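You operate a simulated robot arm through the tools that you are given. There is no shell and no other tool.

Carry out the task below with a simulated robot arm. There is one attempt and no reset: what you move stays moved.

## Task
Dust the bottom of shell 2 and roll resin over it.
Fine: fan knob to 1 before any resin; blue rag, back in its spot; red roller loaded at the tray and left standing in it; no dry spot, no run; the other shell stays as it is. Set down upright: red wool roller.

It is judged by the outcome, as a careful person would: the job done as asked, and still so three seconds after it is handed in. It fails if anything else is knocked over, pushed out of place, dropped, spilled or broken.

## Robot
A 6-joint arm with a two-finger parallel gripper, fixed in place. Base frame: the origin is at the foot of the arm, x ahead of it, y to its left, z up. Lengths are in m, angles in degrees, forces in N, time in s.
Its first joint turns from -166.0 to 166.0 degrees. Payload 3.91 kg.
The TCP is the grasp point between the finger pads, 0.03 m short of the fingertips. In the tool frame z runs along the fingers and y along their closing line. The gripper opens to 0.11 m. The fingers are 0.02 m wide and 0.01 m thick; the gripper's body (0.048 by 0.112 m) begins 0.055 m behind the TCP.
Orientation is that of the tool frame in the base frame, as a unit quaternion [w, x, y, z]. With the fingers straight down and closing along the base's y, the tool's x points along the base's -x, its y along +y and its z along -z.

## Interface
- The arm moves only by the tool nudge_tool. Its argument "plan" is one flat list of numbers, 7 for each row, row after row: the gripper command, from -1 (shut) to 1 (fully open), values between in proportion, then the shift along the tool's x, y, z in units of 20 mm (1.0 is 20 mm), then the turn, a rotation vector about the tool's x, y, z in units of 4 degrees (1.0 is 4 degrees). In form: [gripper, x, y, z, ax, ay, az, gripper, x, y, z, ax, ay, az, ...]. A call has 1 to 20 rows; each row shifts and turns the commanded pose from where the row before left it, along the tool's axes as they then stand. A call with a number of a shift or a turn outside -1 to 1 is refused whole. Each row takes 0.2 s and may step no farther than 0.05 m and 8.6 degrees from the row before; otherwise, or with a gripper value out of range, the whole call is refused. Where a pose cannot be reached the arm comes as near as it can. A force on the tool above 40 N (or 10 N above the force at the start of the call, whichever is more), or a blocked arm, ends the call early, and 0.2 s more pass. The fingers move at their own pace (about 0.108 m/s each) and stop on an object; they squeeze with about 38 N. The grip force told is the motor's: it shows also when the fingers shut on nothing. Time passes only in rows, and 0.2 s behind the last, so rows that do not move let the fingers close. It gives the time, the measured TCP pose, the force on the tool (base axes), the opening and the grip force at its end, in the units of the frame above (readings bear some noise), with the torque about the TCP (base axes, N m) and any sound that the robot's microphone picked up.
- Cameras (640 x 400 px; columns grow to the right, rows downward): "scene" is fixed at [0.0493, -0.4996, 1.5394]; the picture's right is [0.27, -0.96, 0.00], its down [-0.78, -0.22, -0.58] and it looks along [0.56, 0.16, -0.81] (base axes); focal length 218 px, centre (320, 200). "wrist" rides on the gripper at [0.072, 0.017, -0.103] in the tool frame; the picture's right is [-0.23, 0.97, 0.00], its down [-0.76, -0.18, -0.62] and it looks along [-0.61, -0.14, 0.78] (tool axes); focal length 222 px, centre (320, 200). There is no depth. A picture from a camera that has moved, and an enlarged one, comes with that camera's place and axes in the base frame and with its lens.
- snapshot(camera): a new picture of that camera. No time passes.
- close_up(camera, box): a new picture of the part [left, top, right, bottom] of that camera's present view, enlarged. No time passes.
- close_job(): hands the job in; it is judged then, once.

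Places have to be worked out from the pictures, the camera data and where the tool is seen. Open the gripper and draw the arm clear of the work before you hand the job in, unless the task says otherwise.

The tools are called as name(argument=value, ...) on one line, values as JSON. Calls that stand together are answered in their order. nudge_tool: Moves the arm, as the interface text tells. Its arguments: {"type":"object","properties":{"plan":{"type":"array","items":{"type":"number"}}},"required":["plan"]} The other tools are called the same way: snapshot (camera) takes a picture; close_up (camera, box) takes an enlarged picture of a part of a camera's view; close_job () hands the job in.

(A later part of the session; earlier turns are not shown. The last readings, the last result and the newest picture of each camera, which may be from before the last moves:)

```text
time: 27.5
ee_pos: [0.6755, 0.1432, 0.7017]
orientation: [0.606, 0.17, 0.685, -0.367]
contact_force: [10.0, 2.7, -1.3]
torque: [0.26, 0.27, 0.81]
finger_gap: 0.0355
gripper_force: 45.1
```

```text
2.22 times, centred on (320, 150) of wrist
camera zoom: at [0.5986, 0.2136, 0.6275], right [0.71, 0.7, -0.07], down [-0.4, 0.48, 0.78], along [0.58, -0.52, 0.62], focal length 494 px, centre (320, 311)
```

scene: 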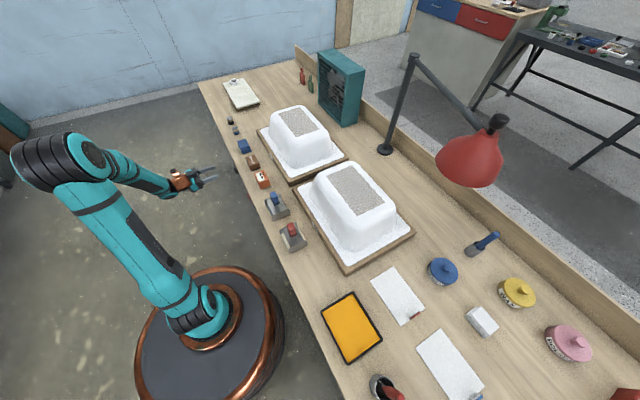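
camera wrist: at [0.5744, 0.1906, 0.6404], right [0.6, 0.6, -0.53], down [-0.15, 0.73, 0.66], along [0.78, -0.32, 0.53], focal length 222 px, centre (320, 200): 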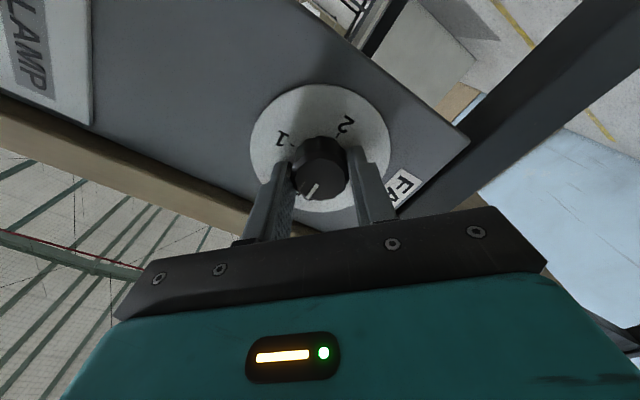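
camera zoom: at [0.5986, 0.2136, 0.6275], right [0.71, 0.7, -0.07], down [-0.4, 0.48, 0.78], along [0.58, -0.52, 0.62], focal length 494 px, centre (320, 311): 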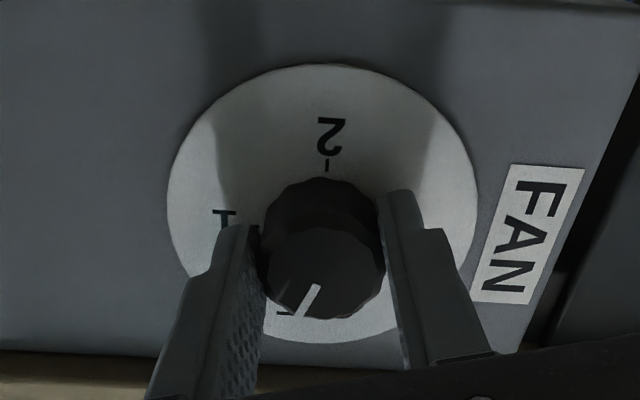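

Well centred now (10 N residual). I continue turning in small steps.

nudge_tool(plan=[-1, -0.01, 0.04, 0, 0, 0, 0.5, -1, 0, 0, 0, 0, 0, 0.5, -1, 0, 0, 0, 0, 0, 0.5, -1, 0, 0, 0, 0, 0, 0.5, -1, 0, 0, 0, 0, 0, 0.5])

close_up(camera="wrist", box=[224, 60, 416, 240])

```text
time: 28.7
ee_pos: [0.6756, 0.1429, 0.7036]
orientation: [0.636, 0.23, 0.667, -0.313]
contact_force: [4.4, 10.2, -6.5]
torque: [0.9, 0.96, 0.71]
finger_gap: 0.0351
gripper_force: 45.3
```

```text
2.22 times, centred on (320, 150) of wrist
camera zoom: at [0.6081, 0.2231, 0.6276], right [0.71, 0.7, 0.1], down [-0.5, 0.39, 0.78], along [0.5, -0.6, 0.62], focal length 494 px, centre (320, 311)
```

zoom: 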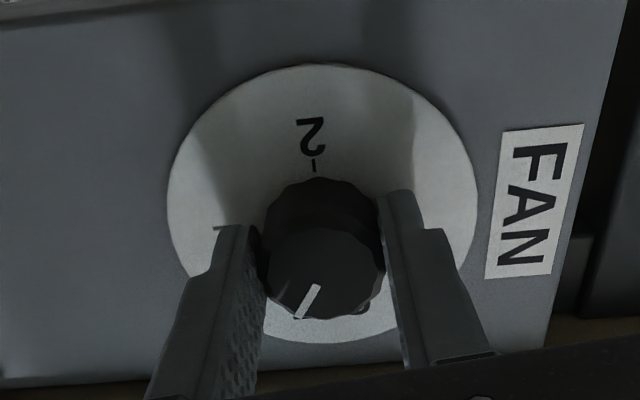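

Turning cleanly with about 13 N. I continue.

nudge_tool(plan=[-1, 0, 0, 0, 0, 0, 0.5, -1, 0, 0, 0, 0, 0, 0.5, -1, 0, 0, 0, 0, 0, 0.5, -1, 0, 0, 0, 0, 0, 0.5, -1, 0, 0, 0, 0, 0, 0.5, -1, 0, 0, 0, 0, 0, 0.5, -1, 0, 0, 0, 0, 0, 0.5, -1, 0, 0, 0, 0, 0, 0.5])

close_up(camera="wrist", box=[224, 60, 416, 240])

```text
time: 30.5
ee_pos: [0.6762, 0.144, 0.702]
orientation: [0.673, 0.32, 0.629, -0.22]
contact_force: [28.7, 10.5, -5.3]
torque: [0.65, 0.77, 0.94]
finger_gap: 0.035
gripper_force: 45.1
```

```text
2.22 times, centred on (320, 150) of wrist
camera zoom: at [0.6229, 0.2378, 0.6326], right [0.66, 0.65, 0.37], down [-0.65, 0.24, 0.72], along [0.38, -0.72, 0.58], focal length 494 px, centre (320, 311)
```

zoom: 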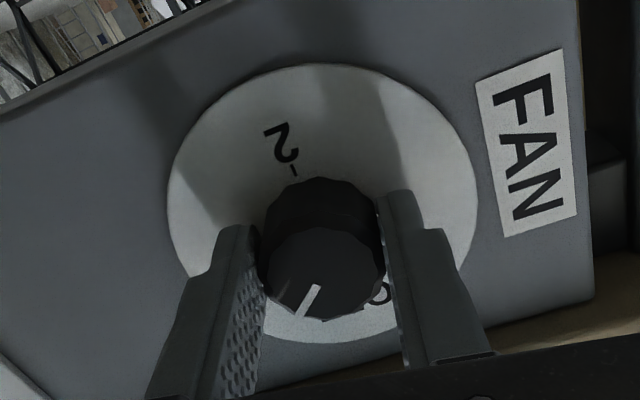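

About 27 N along +e1, so I shift 2 mm that way and keep turning.

nudge_tool(plan=[-1, 0.015, 0.1, 0.03, 0, 0, 0, -1, 0, 0, 0, 0, 0, 0.5, -1, 0, 0, 0, 0, 0, 0.5, -1, 0, 0, 0, 0, 0, 0.5, -1, 0, 0, 0, 0, 0, 0.5])

```text
time: 31.7
ee_pos: [0.6767, 0.1454, 0.7021]
orientation: [0.687, 0.364, 0.605, -0.174]
contact_force: [0.1, -2.7, -8.7]
torque: [-0.77, -0.81, 0.12]
finger_gap: 0.0349
gripper_force: 45.3
```

nudge_tool(plan=[-1, 0, 0, 0, 0, 0, 0.5, -1, 0, 0, 0, 0, 0, 0.5, -1, 0, 0, 0, 0, 0, 0.5, -1, 0, 0, 0, 0, 0, 0.5, -1, 0, 0, 0, 0, 0, 0.5, -1, 0, 0, 0, 0, 0, 0.5])

close_up(camera="wrist", box=[224, 60, 416, 240])

```text
time: 32.2
ee_pos: [0.6769, 0.1462, 0.7042]
orientation: [0.687, 0.376, 0.6, -0.163]
contact_force: [2.0, -3.5, -1.8]
torque: [0.68, 0.67, 1.43]
finger_gap: 0.035
gripper_force: 45.0
out of reach, approached as far as the arm can: row 2
stopped in row 2: the force on the tool passed its limit at 53 N (the readings are from after the stop); the commanded pose is now the measured one
```

```text
2.22 times, centred on (320, 150) of wrist
camera zoom: at [0.6315, 0.2466, 0.6398], right [0.61, 0.59, 0.53], down [-0.73, 0.15, 0.67], along [0.32, -0.79, 0.53], focal length 494 px, centre (320, 311)
```

zoom: 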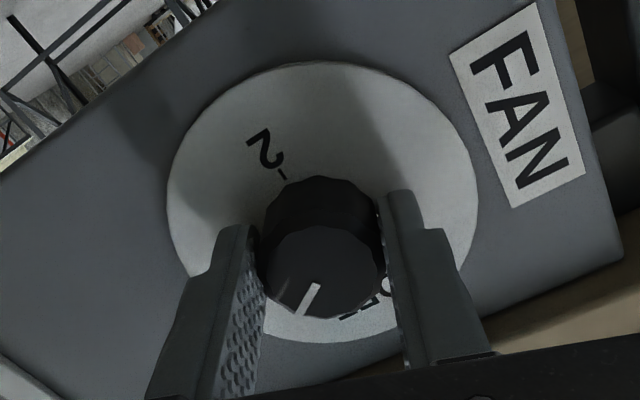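

The wrist joint has reached its limit at this angle; the knob is now at roughly 54°. I release, rotate the open gripper back about 50°, and look at the dial.

nudge_tool(plan=[0.1, 0, 0, 0, 0, 0, 0, 0.1, 0, 0, 0, 0, 0, 0, 0.1, 0, 0, 0, 0, 0, -0.9, 0.1, 0, 0, 0, 0, 0, -0.9, 0.1, 0, 0, 0, 0, 0, -0.9, 0.1, 0, 0, 0, 0, 0, -0.9, 0.1, 0, 0, 0, 0, 0, -0.9, 0.1, 0, 0, 0, 0, 0, -0.9, 0.1, 0, 0, 0, 0, 0, -0.9, 0.1, 0, 0, 0, 0, 0, -0.9, 0.1, 0, 0, 0, 0, 0, -0.9, 0.1, 0, 0, 0, 0, 0, -0.9, 0.1, 0, 0, 0, 0, 0, -0.9, 0.1, 0, 0, 0, 0, 0, -0.9, 0.1, 0, 0, 0, 0, 0, -0.9, 0.1, 0, 0, 0, 0, 0, -0.9])

close_up(camera="wrist", box=[224, 60, 416, 240])

```text
time: 35.6
ee_pos: [0.6777, 0.1454, 0.7043]
orientation: [0.552, 0.084, 0.703, -0.441]
contact_force: [0.6, -0.3, 0.0]
torque: [0.01, 0.0, 0.01]
finger_gap: 0.0609
gripper_force: 0.0
```

```text
2.22 times, centred on (320, 150) of wrist
camera zoom: at [0.5866, 0.2023, 0.6323], right [0.67, 0.67, -0.32], down [-0.26, 0.62, 0.74], along [0.69, -0.42, 0.59], focal length 494 px, centre (320, 311)
```

zoom: 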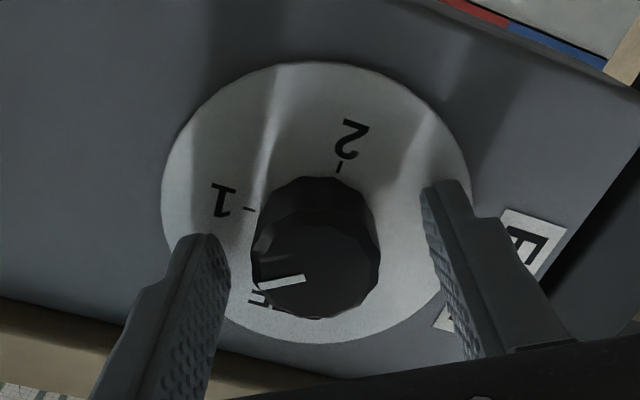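

The mark has moved well towards 1. I back off 90 mm and tilt the camera square to the dial for an accurate reading.

nudge_tool(plan=[0.1, 0, 0, -0.9, 0, 0, 0, 0.1, 0, 0, -0.9, 0, 0, 0, 0.1, 0, 0, -0.9, 0, 0, 0, 0.1, 0, 0, -0.9, 0, 0, 0, 0.1, 0, 0, -0.9, 0, 0, 0, 0.1, 0, 0, 0, 0, 0.95, 0, 0.1, 0, 0, 0, 0, 0.95, 0, 0.1, 0, 0, 0, 0, 0.95, 0, 0.1, 0, 0, 0, 0, 0.95, 0, 0.1, 0, 0, 0, 0, 0.95, 0, 0.1, 0, 0, 0, 0, 0.95, 0, 0.1, 0, 0, 0, 0, 0.95, 0, 0.1, 0, 0, 0, 0, 0.95, 0, 0.1, 0, 0, 0, 0, 0.95, 0, 0.1, 0, 0, 0, 0, 0.95, 0])

snapshot(camera="wrist")

```text
time: 38.8
ee_pos: [0.6136, 0.2082, 0.7039]
orientation: [0.292, 0.223, 0.845, -0.388]
contact_force: [-0.4, -0.7, -0.6]
torque: [0.04, 0.0, -0.01]
finger_gap: 0.0604
gripper_force: 0.0
```

```text
taken
camera wrist: at [0.537, 0.3117, 0.6999], right [0.75, 0.55, -0.36], down [0.25, 0.27, 0.93], along [0.61, -0.79, 0.07], focal length 222 px, centre (320, 200)
```

wrist: 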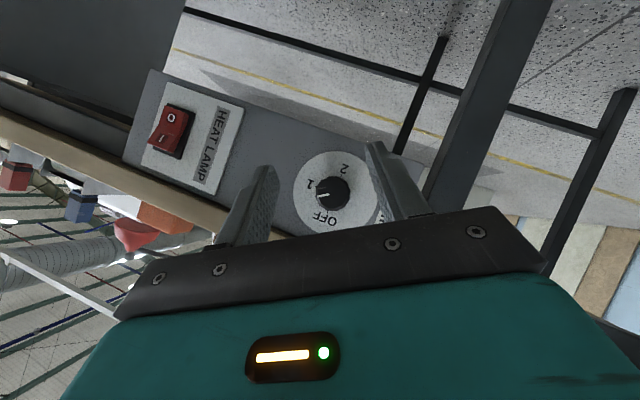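

close_up(camera="wrist", box=[280, 140, 400, 240])

```text
4.00 times, centred on (340, 190) of wrist
camera zoom: at [0.537, 0.3117, 0.6999], right [0.75, 0.55, -0.36], down [0.25, 0.27, 0.93], along [0.61, -0.79, 0.07], focal length 888 px, centre (240, 240)
```

zoom: 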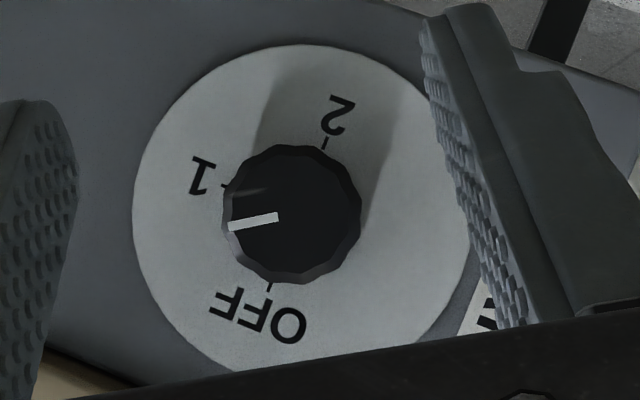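

Frontal view: the mark is 57° from OFF with 1 at about 91°, so 33° more is needed. I tilt back, re-approach and regrip on the axis.

nudge_tool(plan=[0.1, 0, 0, 0, 0, -0.95, 0, 0.1, 0, 0, 0, 0, -0.95, 0, 0.1, 0, 0, 0, 0, -0.95, 0, 0.1, 0, 0, 0, 0, -0.95, 0, 0.1, 0, 0, 0, 0, -0.95, 0, 0.1, 0, 0, 0, 0, -0.95, 0, 0.1, 0, 0, 0, 0, -0.95, 0, 0.1, 0, 0, 0, 0, -0.95, 0, 0.1, 0, 0, 0, 0, -0.95, 0, 0.1, 0, 0, 0, 0, -0.95, 0, 0.1, 0, 0, 0.9, 0, 0, 0, 0.1, 0, 0, 0.9, 0, 0, 0, 0.1, 0, 0, 0.9, 0, 0, 0, 0.1, 0, 0, 0.9, 0, 0, 0, 0.1, 0, 0, 0.9, 0, 0, 0])

close_up(camera="wrist", box=[224, 60, 416, 240])

```text
time: 42.0
ee_pos: [0.6763, 0.1441, 0.7024]
orientation: [0.552, 0.084, 0.703, -0.44]
contact_force: [-1.4, -1.1, -0.3]
torque: [-0.04, 0.02, 0.03]
finger_gap: 0.0604
gripper_force: 0.1
```

```text
2.22 times, centred on (320, 150) of wrist
camera zoom: at [0.5864, 0.2022, 0.632], right [0.67, 0.67, -0.32], down [-0.26, 0.62, 0.74], along [0.69, -0.42, 0.59], focal length 494 px, centre (320, 311)
```

zoom: 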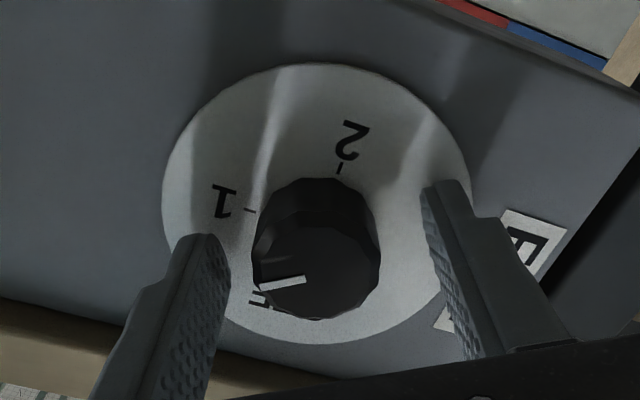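

nudge_tool(plan=[0.1, -0.05, -0.1, 0, 0, 0, 0, -0.25, 0, 0, 0, 0, 0, 0, -1, 0, 0, 0, 0, 0, 0, -1, 0, 0, 0, 0, 0, 0])

close_up(camera="wrist", box=[224, 60, 416, 240])

```text
time: 43.0
ee_pos: [0.6765, 0.1441, 0.7043]
orientation: [0.552, 0.084, 0.703, -0.44]
contact_force: [4.0, 0.6, -2.3]
torque: [0.24, 0.24, 0.67]
finger_gap: 0.035
gripper_force: 45.0
```

```text
2.22 times, centred on (320, 150) of wrist
camera zoom: at [0.586, 0.2015, 0.6338], right [0.67, 0.67, -0.32], down [-0.26, 0.62, 0.74], along [0.69, -0.42, 0.59], focal length 494 px, centre (320, 311)
```

zoom: 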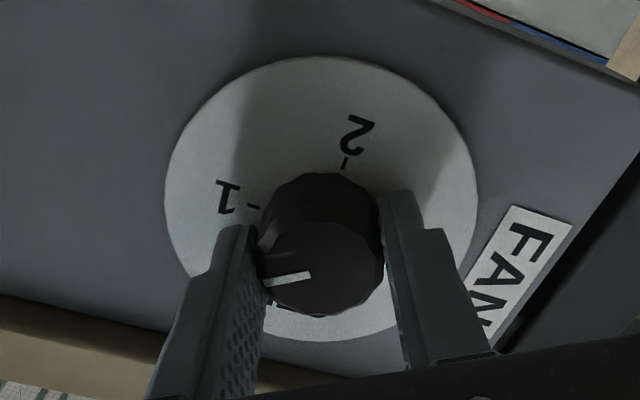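

Gripped with almost no side force. I turn the remaining 33°.

nudge_tool(plan=[-1, 0, 0, 0, 0, 0, 0.5, -1, 0, 0, 0, 0, 0, 0.5, -1, 0, 0, 0, 0, 0, 0.5, -1, 0, 0, 0, 0, 0, 0.5, -1, 0, 0, 0, 0, 0, 0.5, -1, 0, 0, 0, 0, 0, 0.5, -1, 0, 0, 0, 0, 0, 0.5, -1, 0, 0, 0, 0, 0, 0.5])

```text
time: 44.8
ee_pos: [0.6758, 0.1425, 0.7046]
orientation: [0.607, 0.182, 0.685, -0.36]
contact_force: [5.7, 3.1, -21.4]
torque: [0.93, 0.94, 0.61]
finger_gap: 0.0352
gripper_force: 44.6
```

nudge_tool(plan=[-1, 0.07, 0.02, 0, 0, 0, 0, -1, 0, 0, 0, 0, 0, 0.5, -1, 0, 0, 0, 0, 0, 0.5, -1, 0, 0, 0, 0, 0, 0.5, -1, 0, 0, 0, 0, 0, 0.5, -1, 0, 0, 0, 0, 0, 0.5, -1, 0, 0, 0, 0, 0, 0.5, -1, 0, 0, 0, 0, 0, 0.5, -1, 0, 0, 0, 0, 0, 0.5, -1, 0, 0, 0, 0, 0, 0.25])

close_up(camera="wrist", box=[224, 60, 416, 240])

```text
time: 47.0
ee_pos: [0.6772, 0.144, 0.7057]
orientation: [0.655, 0.28, 0.651, -0.264]
contact_force: [24.7, -2.8, 7.2]
torque: [-0.86, -0.85, 1.25]
finger_gap: 0.0351
gripper_force: 45.1
```

```text
2.22 times, centred on (320, 150) of wrist
camera zoom: at [0.6164, 0.2315, 0.6322], right [0.69, 0.68, 0.25], down [-0.57, 0.31, 0.76], along [0.44, -0.67, 0.6], focal length 494 px, centre (320, 311)
```

zoom: 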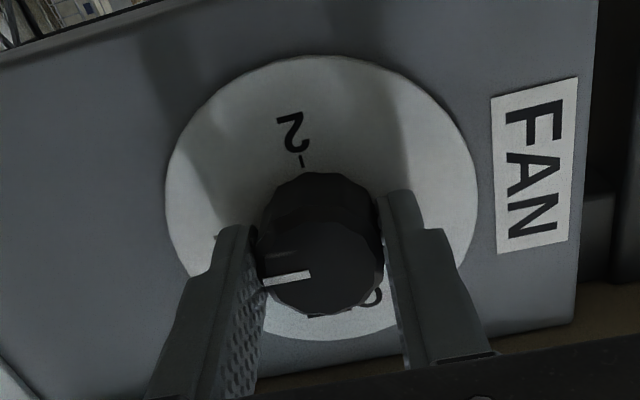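

The tool turned 33°. I release, back off and tilt for a frontal check of the mark.

nudge_tool(plan=[0.1, 0, 0, 0, 0, 0, 0, 0.1, 0, 0, 0, 0, 0, 0, 0.1, 0, 0, -0.9, 0, 0, 0, 0.1, 0, 0, -0.9, 0, 0, 0, 0.1, 0, 0, -0.9, 0, 0, 0, 0.1, 0, 0, -0.9, 0, 0, 0, 0.1, 0, 0, -0.9, 0, 0, 0, 0.1, 0, 0, 0, 0, 0.95, 0, 0.1, 0, 0, 0, 0, 0.95, 0, 0.1, 0, 0, 0, 0, 0.95, 0, 0.1, 0, 0, 0, 0, 0.95, 0, 0.1, 0, 0, 0, 0, 0.95, 0, 0.1, 0, 0, 0, 0, 0.95, 0, 0.1, 0, 0, 0, 0, 0.95, 0, 0.1, 0, 0, 0, 0, 0.95, 0, 0.1, 0, 0, 0, 0, 0.95, 0, 0.1, 0, 0, 0, 0, 0.95, 0])

snapshot(camera="wrist")

close_up(camera="wrist", box=[260, 120, 380, 220])

close_up(camera="scene", box=[290, 40, 386, 130])

```text
time: 50.6
ee_pos: [0.6121, 0.2075, 0.7044]
orientation: [0.407, 0.352, 0.828, -0.16]
contact_force: [0.0, 0.4, 1.1]
torque: [0.01, 0.0, 0.03]
finger_gap: 0.0606
gripper_force: 0.0
```

```text
taken
camera wrist: at [0.5355, 0.3102, 0.7107], right [0.79, 0.58, 0.2], down [-0.16, -0.13, 0.98], along [0.59, -0.8, -0.01], focal length 222 px, centre (320, 200)
```

wrist: 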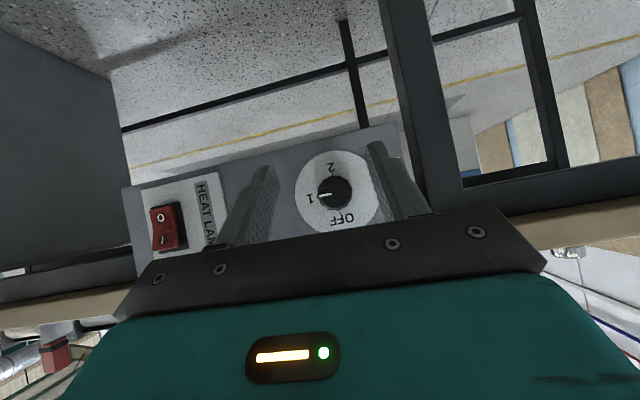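

```text
4.00 times, centred on (320, 170) of wrist
camera zoom: at [0.5355, 0.3102, 0.7107], right [0.79, 0.58, 0.2], down [-0.16, -0.13, 0.98], along [0.59, -0.8, -0.01], focal length 888 px, centre (320, 320)
```

zoom: 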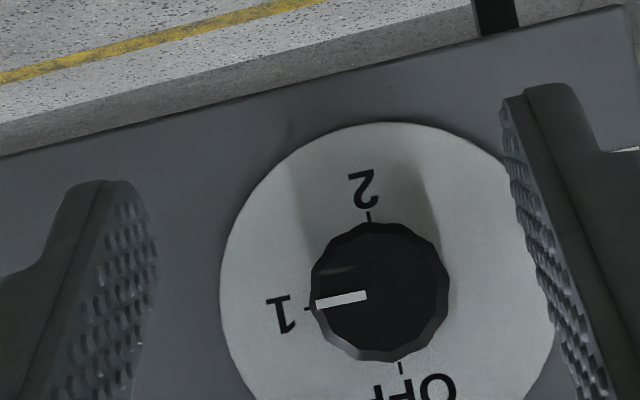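

```text
4.44 times, centred on (338, 85) of scene
camera zoom: at [0.0493, -0.4996, 1.5394], right [0.27, -0.96, 0.0], down [-0.78, -0.22, -0.58], along [0.56, 0.16, -0.81], focal length 968 px, centre (240, 711)
```

zoom: 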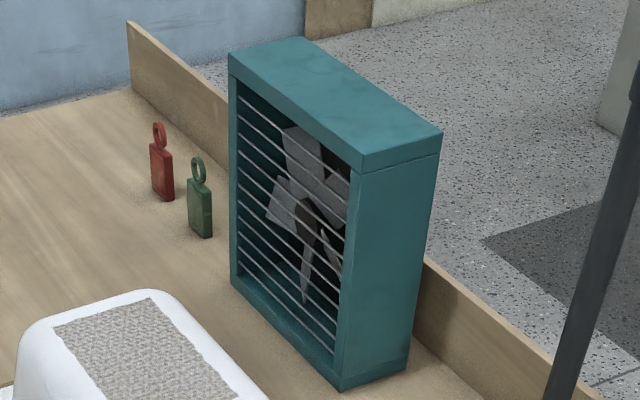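

The mark sits on the 1 tick, so the fan is set. Now I raise the arm clear, turn the tool to point down, and go look at the blue rag from above.

nudge_tool(plan=[1, -0.788, 0, -0.616, 0, 0, 0, 1, -0.788, 0, -0.616, 0, 0, 0, 1, -0.788, 0, -0.616, 0, 0, 0, 1, -0.788, 0, -0.616, 0, 0, 0, 1, -0.788, 0, -0.616, 0, 0, 0, 1, -0.788, 0, -0.616, 0, 0, 0, 1, -0.788, 0, -0.616, 0, 0, 0, 1, -0.788, 0, -0.616, 0, 0, 0, 1, -0.788, 0, -0.616, 0, 0, 0, 1, -0.788, 0, -0.616, 0, 0, 0, 1, -0.788, 0, -0.616, 0, 0, 0, 1, -0.788, 0, -0.616, 0, 0, 0, 1, -0.788, 0, -0.616, 0, 0, 0, 1, -0.788, 0, -0.616, 0, 0, 0, 1, -0.788, 0, -0.616, 0, 0, 0, 1, -0.788, 0, -0.616, 0, 0, 0, 1, -0.788, 0, -0.616, 0, 0, 0, 1, -0.788, 0, -0.616, 0, 0, 0])

nudge_tool(plan=[1, 0, 0, 0, 0, 1, 0, 1, 0, 0, 0, 0, 1, 0, 1, 0, 0, 0, 0, 1, 0, 1, 0, 0, 0, 0, 1, 0, 1, 0, 0, 0, 0, 1, 0, 1, 0, 0, 0, 0, 1, 0, 1, 0, 0, 0, 0, 1, 0, 1, 0, 0, 0, 0, 1, 0, 1, 0, 0, 0, 0, 1, 0, 1, 0, 0, 0, 0, 1, 0, 1, 0, 0, 0, 0, 1, 0, 1, 0, 0, 0, 0, 1, 0, 1, 0, 0, 0, 0, 1, 0])

snapshot(camera="wrist")

snapshot(camera="scene")

```text
time: 54.4
ee_pos: [0.609, 0.2014, 1.067]
orientation: [0.407, 0.352, 0.828, -0.16]
contact_force: [0.8, 0.0, -0.2]
torque: [-0.01, 0.03, -0.03]
finger_gap: 0.1099
gripper_force: 0.0
```

```text
time: 57.2
ee_pos: [0.6075, 0.2003, 1.0648]
orientation: [0.003, 0.387, 0.922, 0.012]
contact_force: [0.5, -0.3, 0.7]
torque: [-0.03, 0.0, 0.03]
finger_gap: 0.1099
gripper_force: 0.0
```

```text
taken
camera wrist: at [0.5675, 0.263, 1.1687], right [0.85, 0.52, 0.02], down [0.4, -0.68, 0.62], along [0.34, -0.52, -0.79], focal length 222 px, centre (320, 200)
```

wrist: 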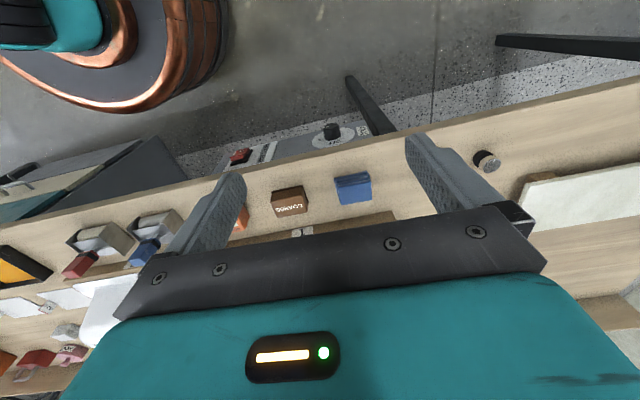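

```text
taken
```

scene: 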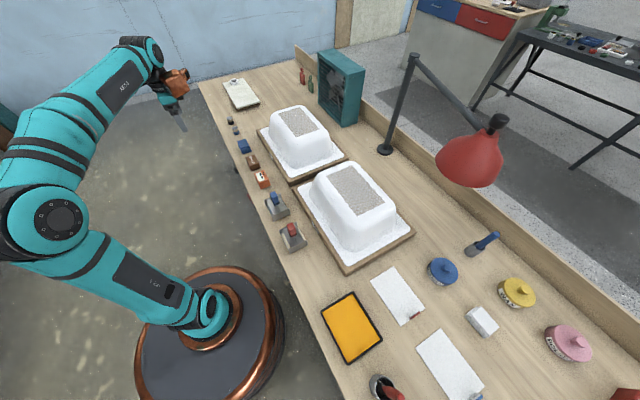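

I move above the rag with the tool square, staying at about z = 1.0, to view it closely.

nudge_tool(plan=[1, -0.95, 0.13, 0.33, 0.35, 0, 0, 1, -0.95, 0.13, 0.33, 0, 0, 0, 1, -0.95, 0.13, 0.33, 0, 0, 0, 1, -0.95, 0.13, 0.33, 0, 0, 0, 1, -0.95, 0.13, 0.33, 0, 0, 0, 1, -0.95, 0.13, 0.33, 0, 0, 0, 1, -0.95, 0.13, 0.33, 0, 0, 0, 1, -0.95, 0.13, 0.33, 0, 0, 0, 1, -0.95, 0.13, 0.33, 0, 0, 0, 1, -0.95, 0.13, 0.33, 0, 0, 0])

snapshot(camera="wrist")

snapshot(camera="scene")

```text
time: 59.4
ee_pos: [0.7618, 0.0851, 0.9978]
orientation: [-0.001, 0.386, 0.922, 0.0]
contact_force: [0.4, -0.7, -0.2]
torque: [-0.03, -0.02, 0.01]
finger_gap: 0.11
gripper_force: 0.1
```

```text
taken
camera wrist: at [0.7222, 0.1488, 1.1014], right [0.85, 0.52, 0.0], down [0.41, -0.67, 0.62], along [0.32, -0.53, -0.78], focal length 222 px, centre (320, 200)
```

wrist: 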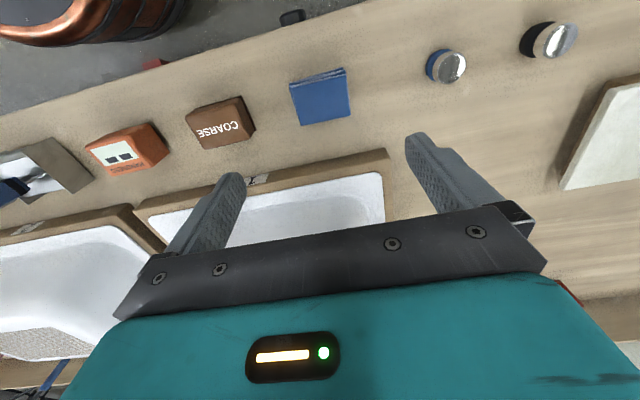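

```text
taken
```

scene: 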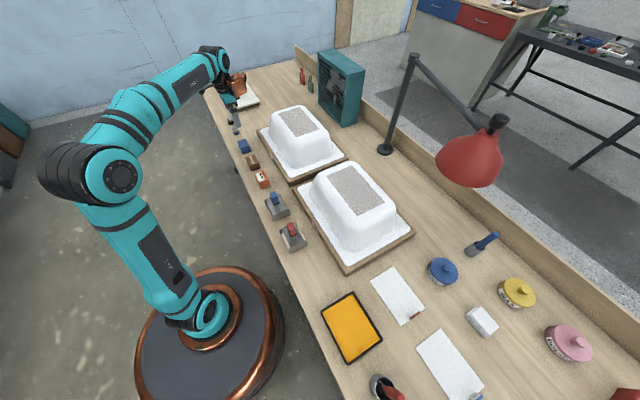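

close_up(camera="wrist", box=[272, 50, 368, 140])

close_up(camera="scene", box=[220, 120, 284, 160])

```text
4.44 times, centred on (320, 95) of wrist
camera zoom: at [0.7222, 0.1488, 1.1014], right [0.85, 0.52, 0.0], down [0.41, -0.67, 0.62], along [0.32, -0.53, -0.78], focal length 987 px, centre (320, 667)
```

zoom: 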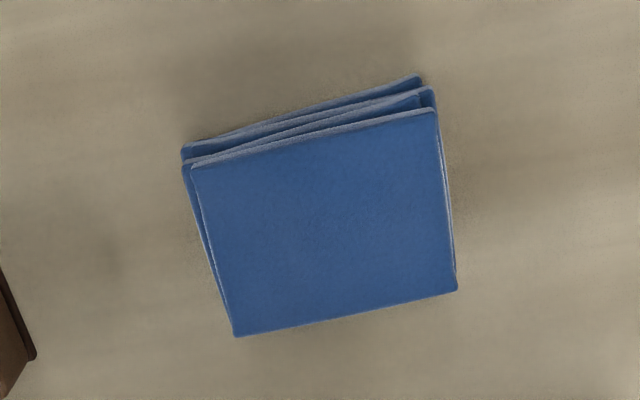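

```text
10.00 times, centred on (252, 140) of scene
camera zoom: at [0.0493, -0.4996, 1.5394], right [0.27, -0.96, 0.0], down [-0.78, -0.22, -0.58], along [0.56, 0.16, -0.81], focal length 2178 px, centre (1000, 800)
```

zoom: 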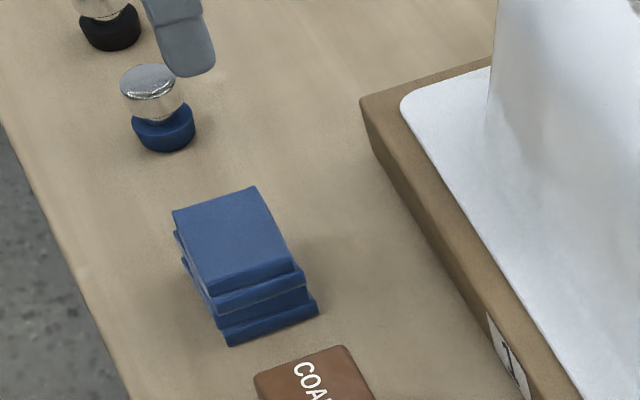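

The rag is roughly 65 × 46 mm, aligned with the bench, centred near (0.761, 0.088). I descend to refine its height and outline.

nudge_tool(plan=[1, 0, 0.1, 0.8, 0, 0, 0, 1, 0, 0, 0.8, 0, 0, 0, 1, 0, 0, 0.8, 0, 0, 0, 1, 0, 0, 0.8, 0, 0, 0, 1, 0, 0, 0.8, 0, 0, 0])

snapshot(camera="wrist")

close_up(camera="scene", box=[210, 105, 290, 165])

```text
time: 60.6
ee_pos: [0.7618, 0.0861, 0.9193]
orientation: [-0.002, 0.387, 0.922, -0.001]
contact_force: [0.0, -0.4, -0.6]
torque: [-0.05, -0.02, 0.03]
finger_gap: 0.1099
gripper_force: 0.0
```

```text
taken
camera wrist: at [0.7227, 0.1491, 1.0221], right [0.85, 0.52, 0.0], down [0.41, -0.67, 0.62], along [0.32, -0.53, -0.78], focal length 222 px, centre (320, 200)
```

wrist: 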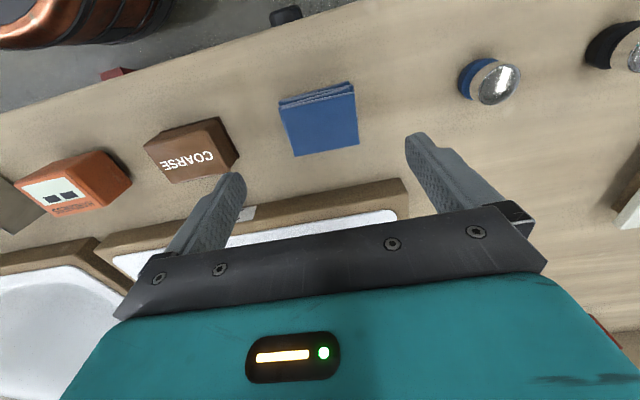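

```text
6.67 times, centred on (250, 135) of scene
camera zoom: at [0.0493, -0.4996, 1.5394], right [0.27, -0.96, 0.0], down [-0.78, -0.22, -0.58], along [0.56, 0.16, -0.81], focal length 1452 px, centre (787, 633)
```

zoom: 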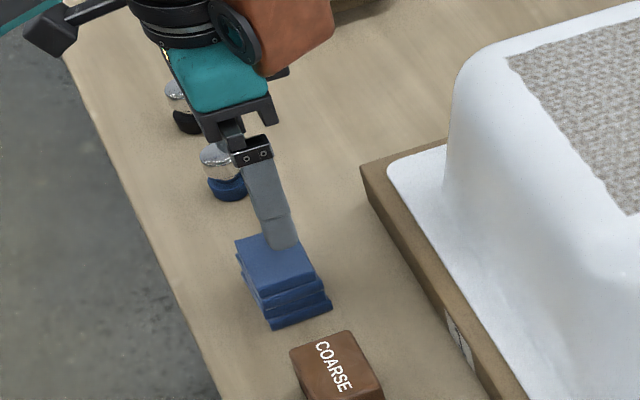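

close_up(camera="wrist", box=[256, 70, 384, 170])

```text
4.00 times, centred on (320, 120) of wrist
camera zoom: at [0.7227, 0.1491, 1.0221], right [0.85, 0.52, 0.0], down [0.41, -0.67, 0.62], along [0.32, -0.53, -0.78], focal length 888 px, centre (320, 520)
```

zoom: 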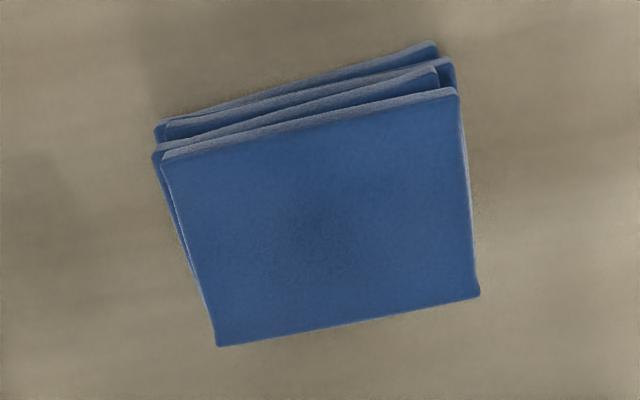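

Rag top is at z ≈ 0.837, centre about 6 mm toward the robot and 3 mm left of the tool axis. I correct and descend to straddle it.

nudge_tool(plan=[1, 0.31, 0.15, 0, 0, 0, 0, 1, 0, 0, 0.95, 0, 0, 0, 1, 0, 0, 0.95, 0, 0, 0, 1, 0, 0, 0.95, 0, 0, 0])

snapshot(camera="wrist")

close_up(camera="scene", box=[210, 115, 290, 165])

```text
time: 61.6
ee_pos: [0.7592, 0.0909, 0.8623]
orientation: [-0.001, 0.386, 0.923, -0.001]
contact_force: [0.1, 0.8, 0.3]
torque: [-0.02, -0.03, 0.0]
finger_gap: 0.1101
gripper_force: 0.2
```

```text
taken
camera wrist: at [0.7191, 0.1558, 0.9646], right [0.85, 0.52, 0.0], down [0.41, -0.67, 0.62], along [0.32, -0.53, -0.78], focal length 222 px, centre (320, 200)
```

wrist: 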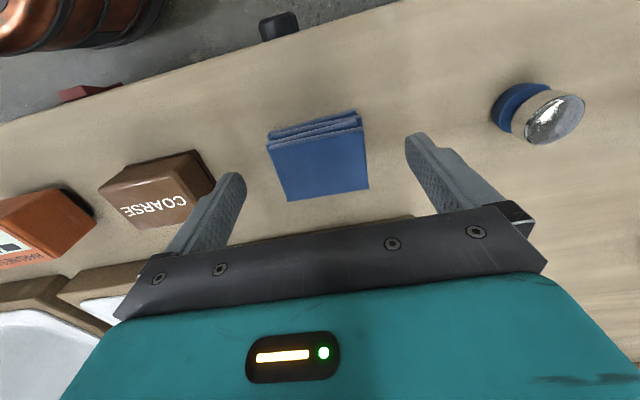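

```text
8.00 times, centred on (250, 140) of scene
camera zoom: at [0.0493, -0.4996, 1.5394], right [0.27, -0.96, 0.0], down [-0.78, -0.22, -0.58], along [0.56, 0.16, -0.81], focal length 1742 px, centre (880, 680)
```

zoom: 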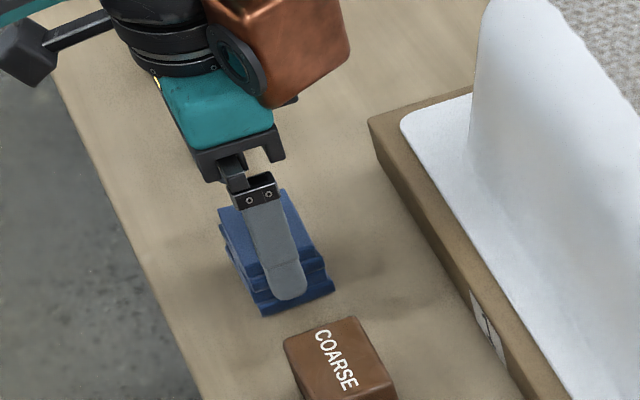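

The fingers straddle the rag with clearance to the COARSE block. I narrow slightly and descend 20 mm more.

nudge_tool(plan=[0.64, 0, 0, 0.5, 0, 0, 0, 0.64, 0, 0, 0.5, 0, 0, 0])

close_up(camera="scene", box=[220, 125, 284, 165])

close_up(camera="wrist", box=[200, 90, 440, 240])

```text
time: 62.2
ee_pos: [0.758, 0.0919, 0.8403]
orientation: [-0.001, 0.386, 0.922, -0.001]
contact_force: [-0.2, 0.1, -0.3]
torque: [-0.02, -0.01, 0.0]
finger_gap: 0.0901
gripper_force: 0.0
```

```text
10.00 times, centred on (252, 145) of scene
camera zoom: at [0.0493, -0.4996, 1.5394], right [0.27, -0.96, 0.0], down [-0.78, -0.22, -0.58], along [0.56, 0.16, -0.81], focal length 2178 px, centre (1000, 750)
```

zoom: 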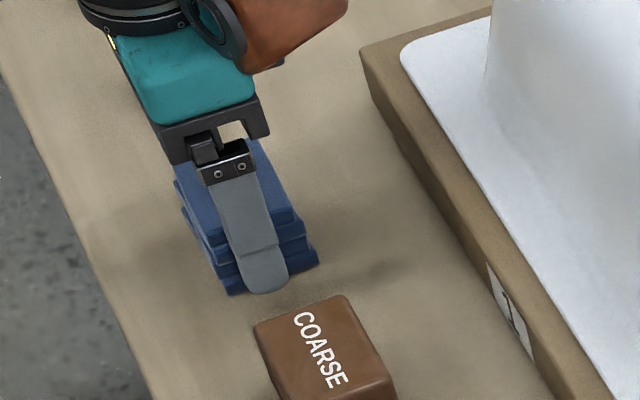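

```text
2.67 times, centred on (320, 165) of wrist
camera zoom: at [0.7194, 0.1561, 0.9439], right [0.85, 0.52, 0.0], down [0.41, -0.67, 0.62], along [0.32, -0.53, -0.78], focal length 592 px, centre (320, 293)
```

zoom: 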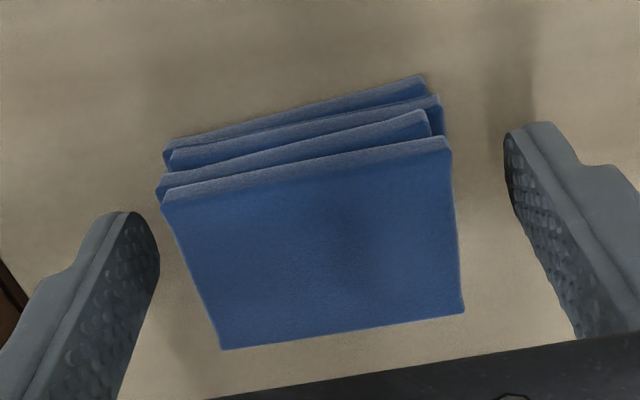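

Fingertips are about 10 mm above the bench with the rag centred between them. I close on the rag.

nudge_tool(plan=[-1, 0, 0, 0, 0, 0, 0, -1, 0, 0, 0, 0, 0, 0, -1, 0, 0, 0, 0, 0, 0, -1, 0, 0, 0, 0, 0, 0])

close_up(camera="wrist", box=[200, 90, 440, 240])

close_up(camera="scene", box=[220, 125, 284, 165])

```text
time: 63.2
ee_pos: [0.7586, 0.0925, 0.8409]
orientation: [-0.001, 0.386, 0.923, 0.0]
contact_force: [-0.3, -0.1, 1.3]
torque: [0.02, -0.04, 0.0]
finger_gap: 0.0673
gripper_force: 37.7
```

```text
2.67 times, centred on (320, 165) of wrist
camera zoom: at [0.7194, 0.1562, 0.9439], right [0.85, 0.52, 0.0], down [0.41, -0.67, 0.62], along [0.32, -0.53, -0.78], focal length 592 px, centre (320, 293)
```

zoom: 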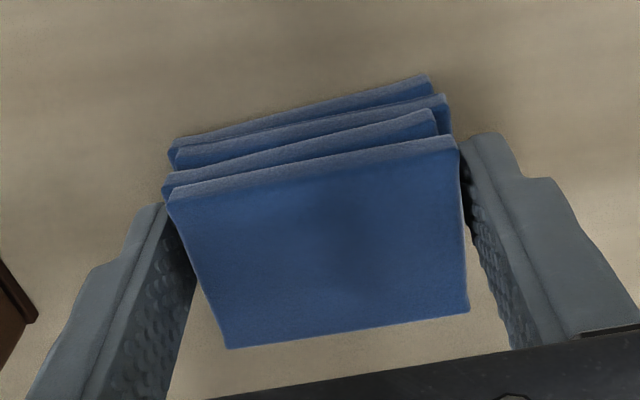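

```text
10.00 times, centred on (252, 145) of scene
camera zoom: at [0.0493, -0.4996, 1.5394], right [0.27, -0.96, 0.0], down [-0.78, -0.22, -0.58], along [0.56, 0.16, -0.81], focal length 2178 px, centre (1000, 750)
```

zoom: 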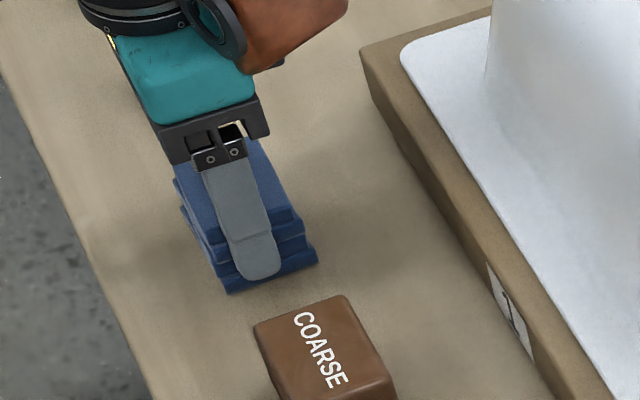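

The rag is gripped (67 mm). I lift it straight up 250 mm.

nudge_tool(plan=[-1, 0, 0, -0.3, 0, 0, 0, -1, 0, 0, -0.7, 0, 0, 0, -1, 0, 0, -1, 0, 0, 0, -1, 0, 0, -1, 0, 0, 0, -1, 0, 0, -1, 0, 0, 0, -1, 0, 0, -1, 0, 0, 0, -1, 0, 0, -1, 0, 0, 0, -1, 0, 0, -1, 0, 0, 0, -1, 0, 0, -1, 0, 0, 0, -1, 0, 0, -1, 0, 0, 0, -1, 0, 0, -1, 0, 0, 0, -1, 0, 0, -1, 0, 0, 0, -1, 0, 0, -1, 0, 0, 0, -1, 0, 0, -0.5, 0, 0, 0])

snapshot(camera="wrist")

snapshot(camera="scene")

```text
time: 66.2
ee_pos: [0.7597, 0.0923, 1.092]
orientation: [-0.001, 0.386, 0.923, 0.001]
contact_force: [-0.6, -0.6, -0.5]
torque: [0.01, 0.01, 0.03]
finger_gap: 0.0673
gripper_force: 38.3
```

```text
taken
camera wrist: at [0.7205, 0.156, 1.1945], right [0.85, 0.52, 0.0], down [0.41, -0.67, 0.62], along [0.32, -0.53, -0.78], focal length 222 px, centre (320, 200)
```

wrist: 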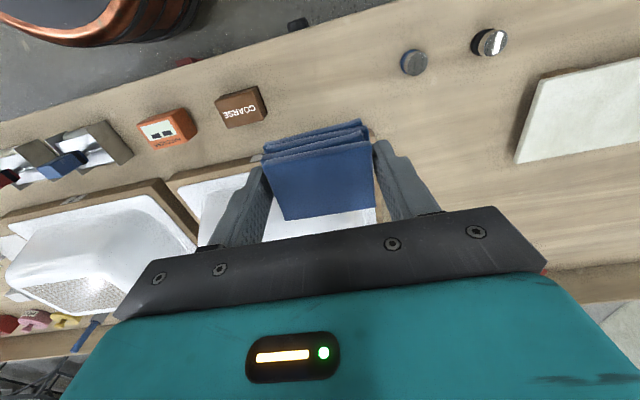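

```text
taken
```

scene: 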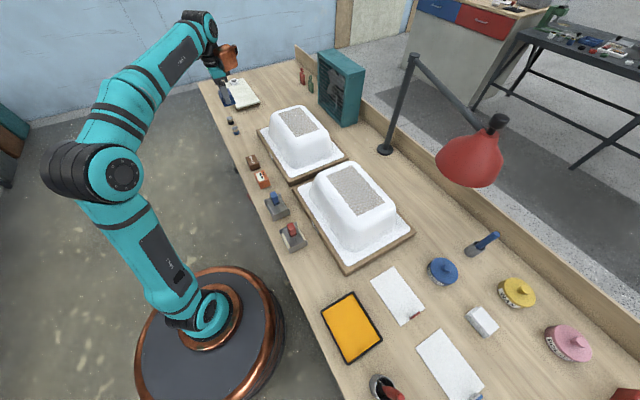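

Rag is held firmly. I carry it over along the bench toward shell 2 at this height, staying on the robot's side of the lamp.

nudge_tool(plan=[-1, -0.35, -1, 0, 0, 0, 0, -1, -0.35, -1, 0, 0, 0, 0, -1, -0.35, -1, 0, 0, 0, 0, -1, -0.35, -1, 0, 0, 0, 0, -1, -0.35, -1, 0, 0, 0, 0, -1, -0.35, -1, 0, 0, 0, 0, -1, -0.35, -1, 0, 0, 0, 0, -1, -0.35, -1, 0, 0, 0, 0, -1, -0.35, -1, 0, 0, 0, 0, -1, -0.35, -1, 0, 0, 0, 0, -1, -0.35, -1, 0, 0, 0, 0, -1, -0.35, -1, 0, 0, 0, 0, -1, -0.35, -1, 0, 0, 0, 0, -1, -0.35, -1, 0, 0, 0, 0, -1, -0.35, -1, 0, 0, 0, 0, -1, -0.35, -1, 0, 0, 0, 0, -1, -0.35, -1, 0, 0, 0, 0, -1, -0.35, -1, 0, 0, 0, 0, -1, -0.35, -1, 0, 0, 0, 0, -1, -0.35, -1, 0, 0, 0, 0])

snapshot(camera="wrist")

snapshot(camera="scene")

```text
time: 70.4
ee_pos: [0.5738, -0.29, 1.0919]
orientation: [-0.002, 0.386, 0.923, 0.0]
contact_force: [0.3, 0.0, -0.6]
torque: [0.0, -0.02, -0.01]
finger_gap: 0.0669
gripper_force: 37.8
```

```text
taken
camera wrist: at [0.5347, -0.2252, 1.1944], right [0.85, 0.52, 0.0], down [0.41, -0.67, 0.62], along [0.32, -0.53, -0.78], focal length 222 px, centre (320, 200)
```

wrist: 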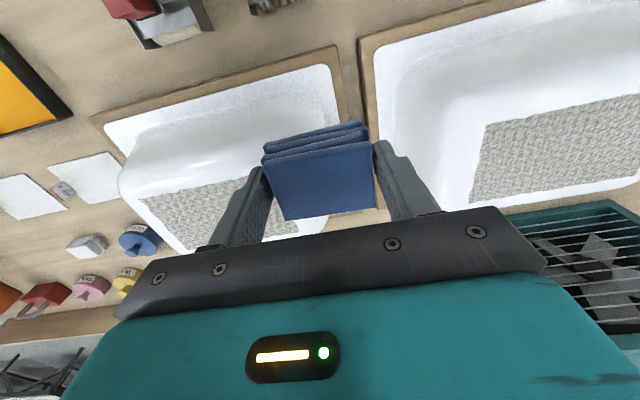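

```text
taken
```

scene: 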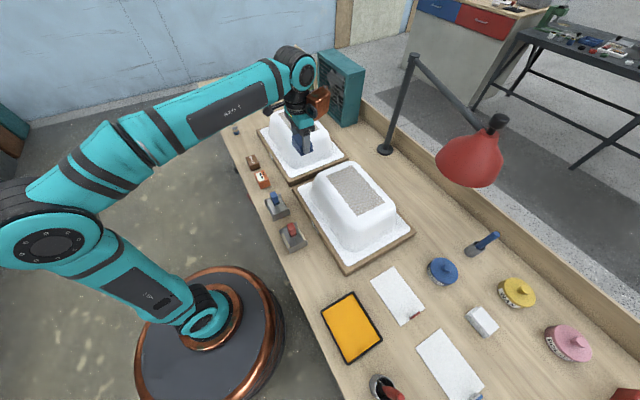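

Shell 2's patch is coming into view. I move a little closer but further back from it, to measure the patch and the lamp before lowering.

nudge_tool(plan=[-1, 0.7, -1, 0, 0, 0, 0, -1, 0.7, -1, 0, 0, 0, 0, -1, 0.7, -1, 0, 0, 0, 0, -1, 0.7, -1, 0, 0, 0, 0, -1, 0.7, -1, 0, 0, 0, 0, -1, 0.7, -1, 0, 0, 0, 0])

snapshot(camera="wrist")

snapshot(camera="scene")

```text
time: 71.8
ee_pos: [0.4272, -0.3137, 1.093]
orientation: [-0.002, 0.386, 0.923, 0.0]
contact_force: [-0.4, -0.6, -0.1]
torque: [0.02, 0.02, 0.02]
finger_gap: 0.067
gripper_force: 38.0
```

```text
taken
camera wrist: at [0.3881, -0.2494, 1.1955], right [0.85, 0.52, 0.0], down [0.41, -0.67, 0.62], along [0.32, -0.53, -0.78], focal length 222 px, centre (320, 200)
```

wrist: 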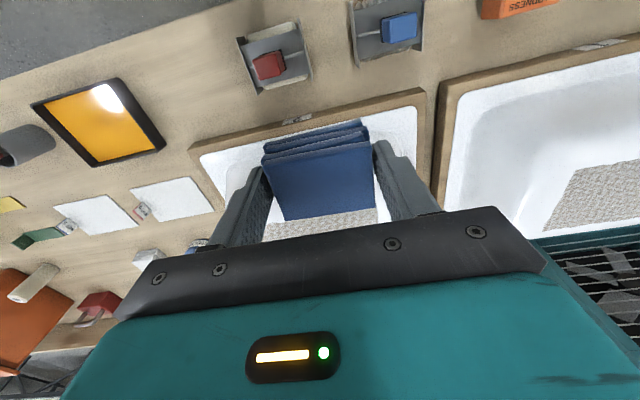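

```text
taken
```

scene: 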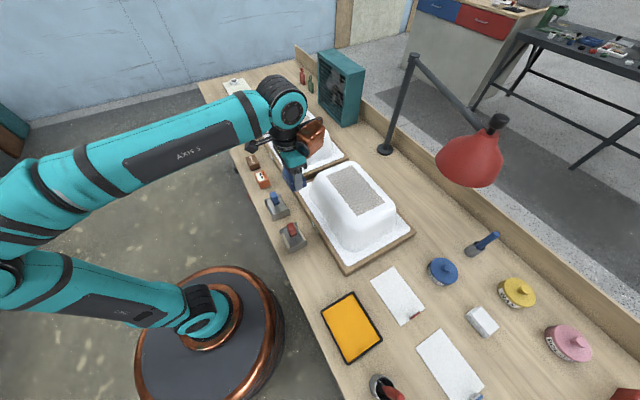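

I judge the patch to span about s −0.066…0.129 along the bench and d 0.665…0.778 into it, at z ≈ 0.95. I move over its left end and lower to just above it.

nudge_tool(plan=[-1, -0.9, 0.11, 0, 0, 0, 0, -1, -0.9, 0.11, 0, 0, 0, 0, -1, -0.9, 0.11, 0, 0, 0, 0, -1, -0.9, 0.11, 0, 0, 0, 0, -1, -0.9, 0.11, 0, 0, 0, 0, -1, -0.9, 0.11, 0, 0, 0, 0, -1, -0.9, 0.11, 0, 0, 0, 0, -1, -0.9, 0.11, 0, 0, 0, 0, -1, -0.9, 0.11, 0, 0, 0, 0, -1, 0, 0, 0.8, 0, 0, 0, -1, 0, 0, 0.8, 0, 0, 0, -1, 0, 0, 0.8, 0, 0, 0])

snapshot(camera="wrist")

snapshot(camera="scene")

close_up(camera="scene", box=[290, 140, 418, 220])

```text
time: 74.4
ee_pos: [0.5562, -0.4154, 1.043]
orientation: [-0.001, 0.387, 0.922, -0.001]
contact_force: [-0.1, 0.1, -0.1]
torque: [0.0, 0.02, 0.02]
finger_gap: 0.067
gripper_force: 37.8
```

```text
taken
camera wrist: at [0.5161, -0.3509, 1.1461], right [0.85, 0.52, 0.0], down [0.41, -0.67, 0.62], along [0.32, -0.53, -0.78], focal length 222 px, centre (320, 200)
```

wrist: 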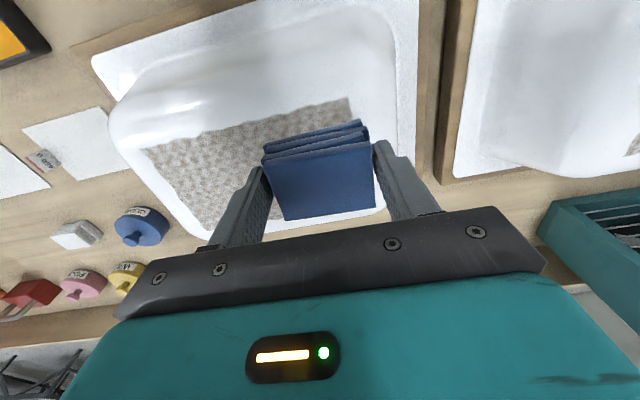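

```text
taken
```

scene: 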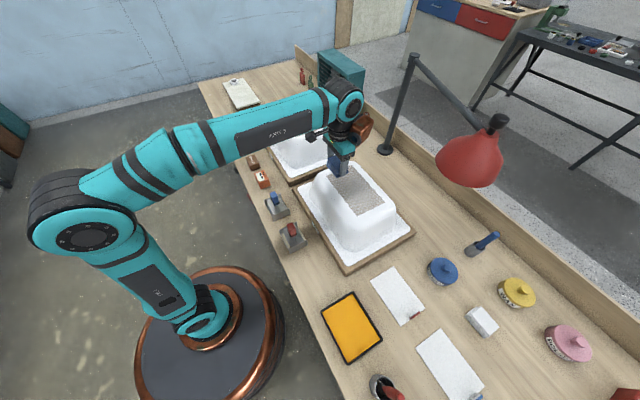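

```text
5.00 times, centred on (354, 180) of scene
camera zoom: at [0.0493, -0.4996, 1.5394], right [0.27, -0.96, 0.0], down [-0.78, -0.22, -0.58], along [0.56, 0.16, -0.81], focal length 1089 px, centre (150, 300)
```

zoom: 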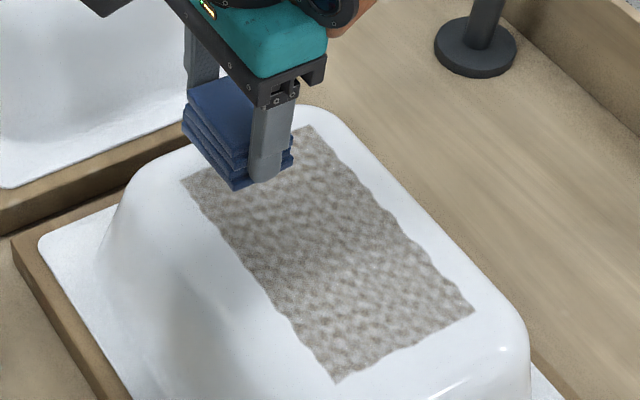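

The patch corner estimates agree (s −0.07…0.13, d 0.665 near edge). I lower gently toward contact.

nudge_tool(plan=[-1, 0, 0, 0.8, 0, 0, 0, -1, 0, 0, 0.8, 0, 0, 0, -1, 0, 0, 0.15, 0, 0, 0, -1, 0, 0, 0.15, 0, 0, 0, -1, 0, 0, 0.15, 0, 0, 0])

close_up(camera="scene", box=[310, 150, 390, 200])

```text
time: 75.6
ee_pos: [0.5555, -0.4137, 1.0009]
orientation: [-0.002, 0.386, 0.923, -0.001]
contact_force: [0.4, -0.6, -1.2]
torque: [0.0, -0.01, 0.0]
finger_gap: 0.067
gripper_force: 38.0
```

```text
8.00 times, centred on (350, 175) of scene
camera zoom: at [0.0493, -0.4996, 1.5394], right [0.27, -0.96, 0.0], down [-0.78, -0.22, -0.58], along [0.56, 0.16, -0.81], focal length 1742 px, centre (80, 400)
```

zoom: 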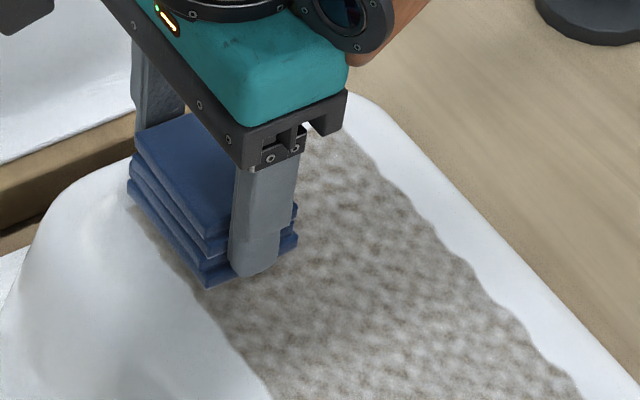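

nudge_tool(plan=[-1, 0, 0, 0.1, 0, 0, 0, -1, 0, 0, 0.1, 0, 0, 0, -1, 0, 0, 0.1, 0, 0, 0])

```text
time: 76.4
ee_pos: [0.555, -0.4146, 0.9963]
orientation: [-0.002, 0.387, 0.922, -0.001]
contact_force: [-0.2, -0.1, 0.7]
torque: [0.02, -0.03, -0.01]
finger_gap: 0.0671
gripper_force: 38.4
```

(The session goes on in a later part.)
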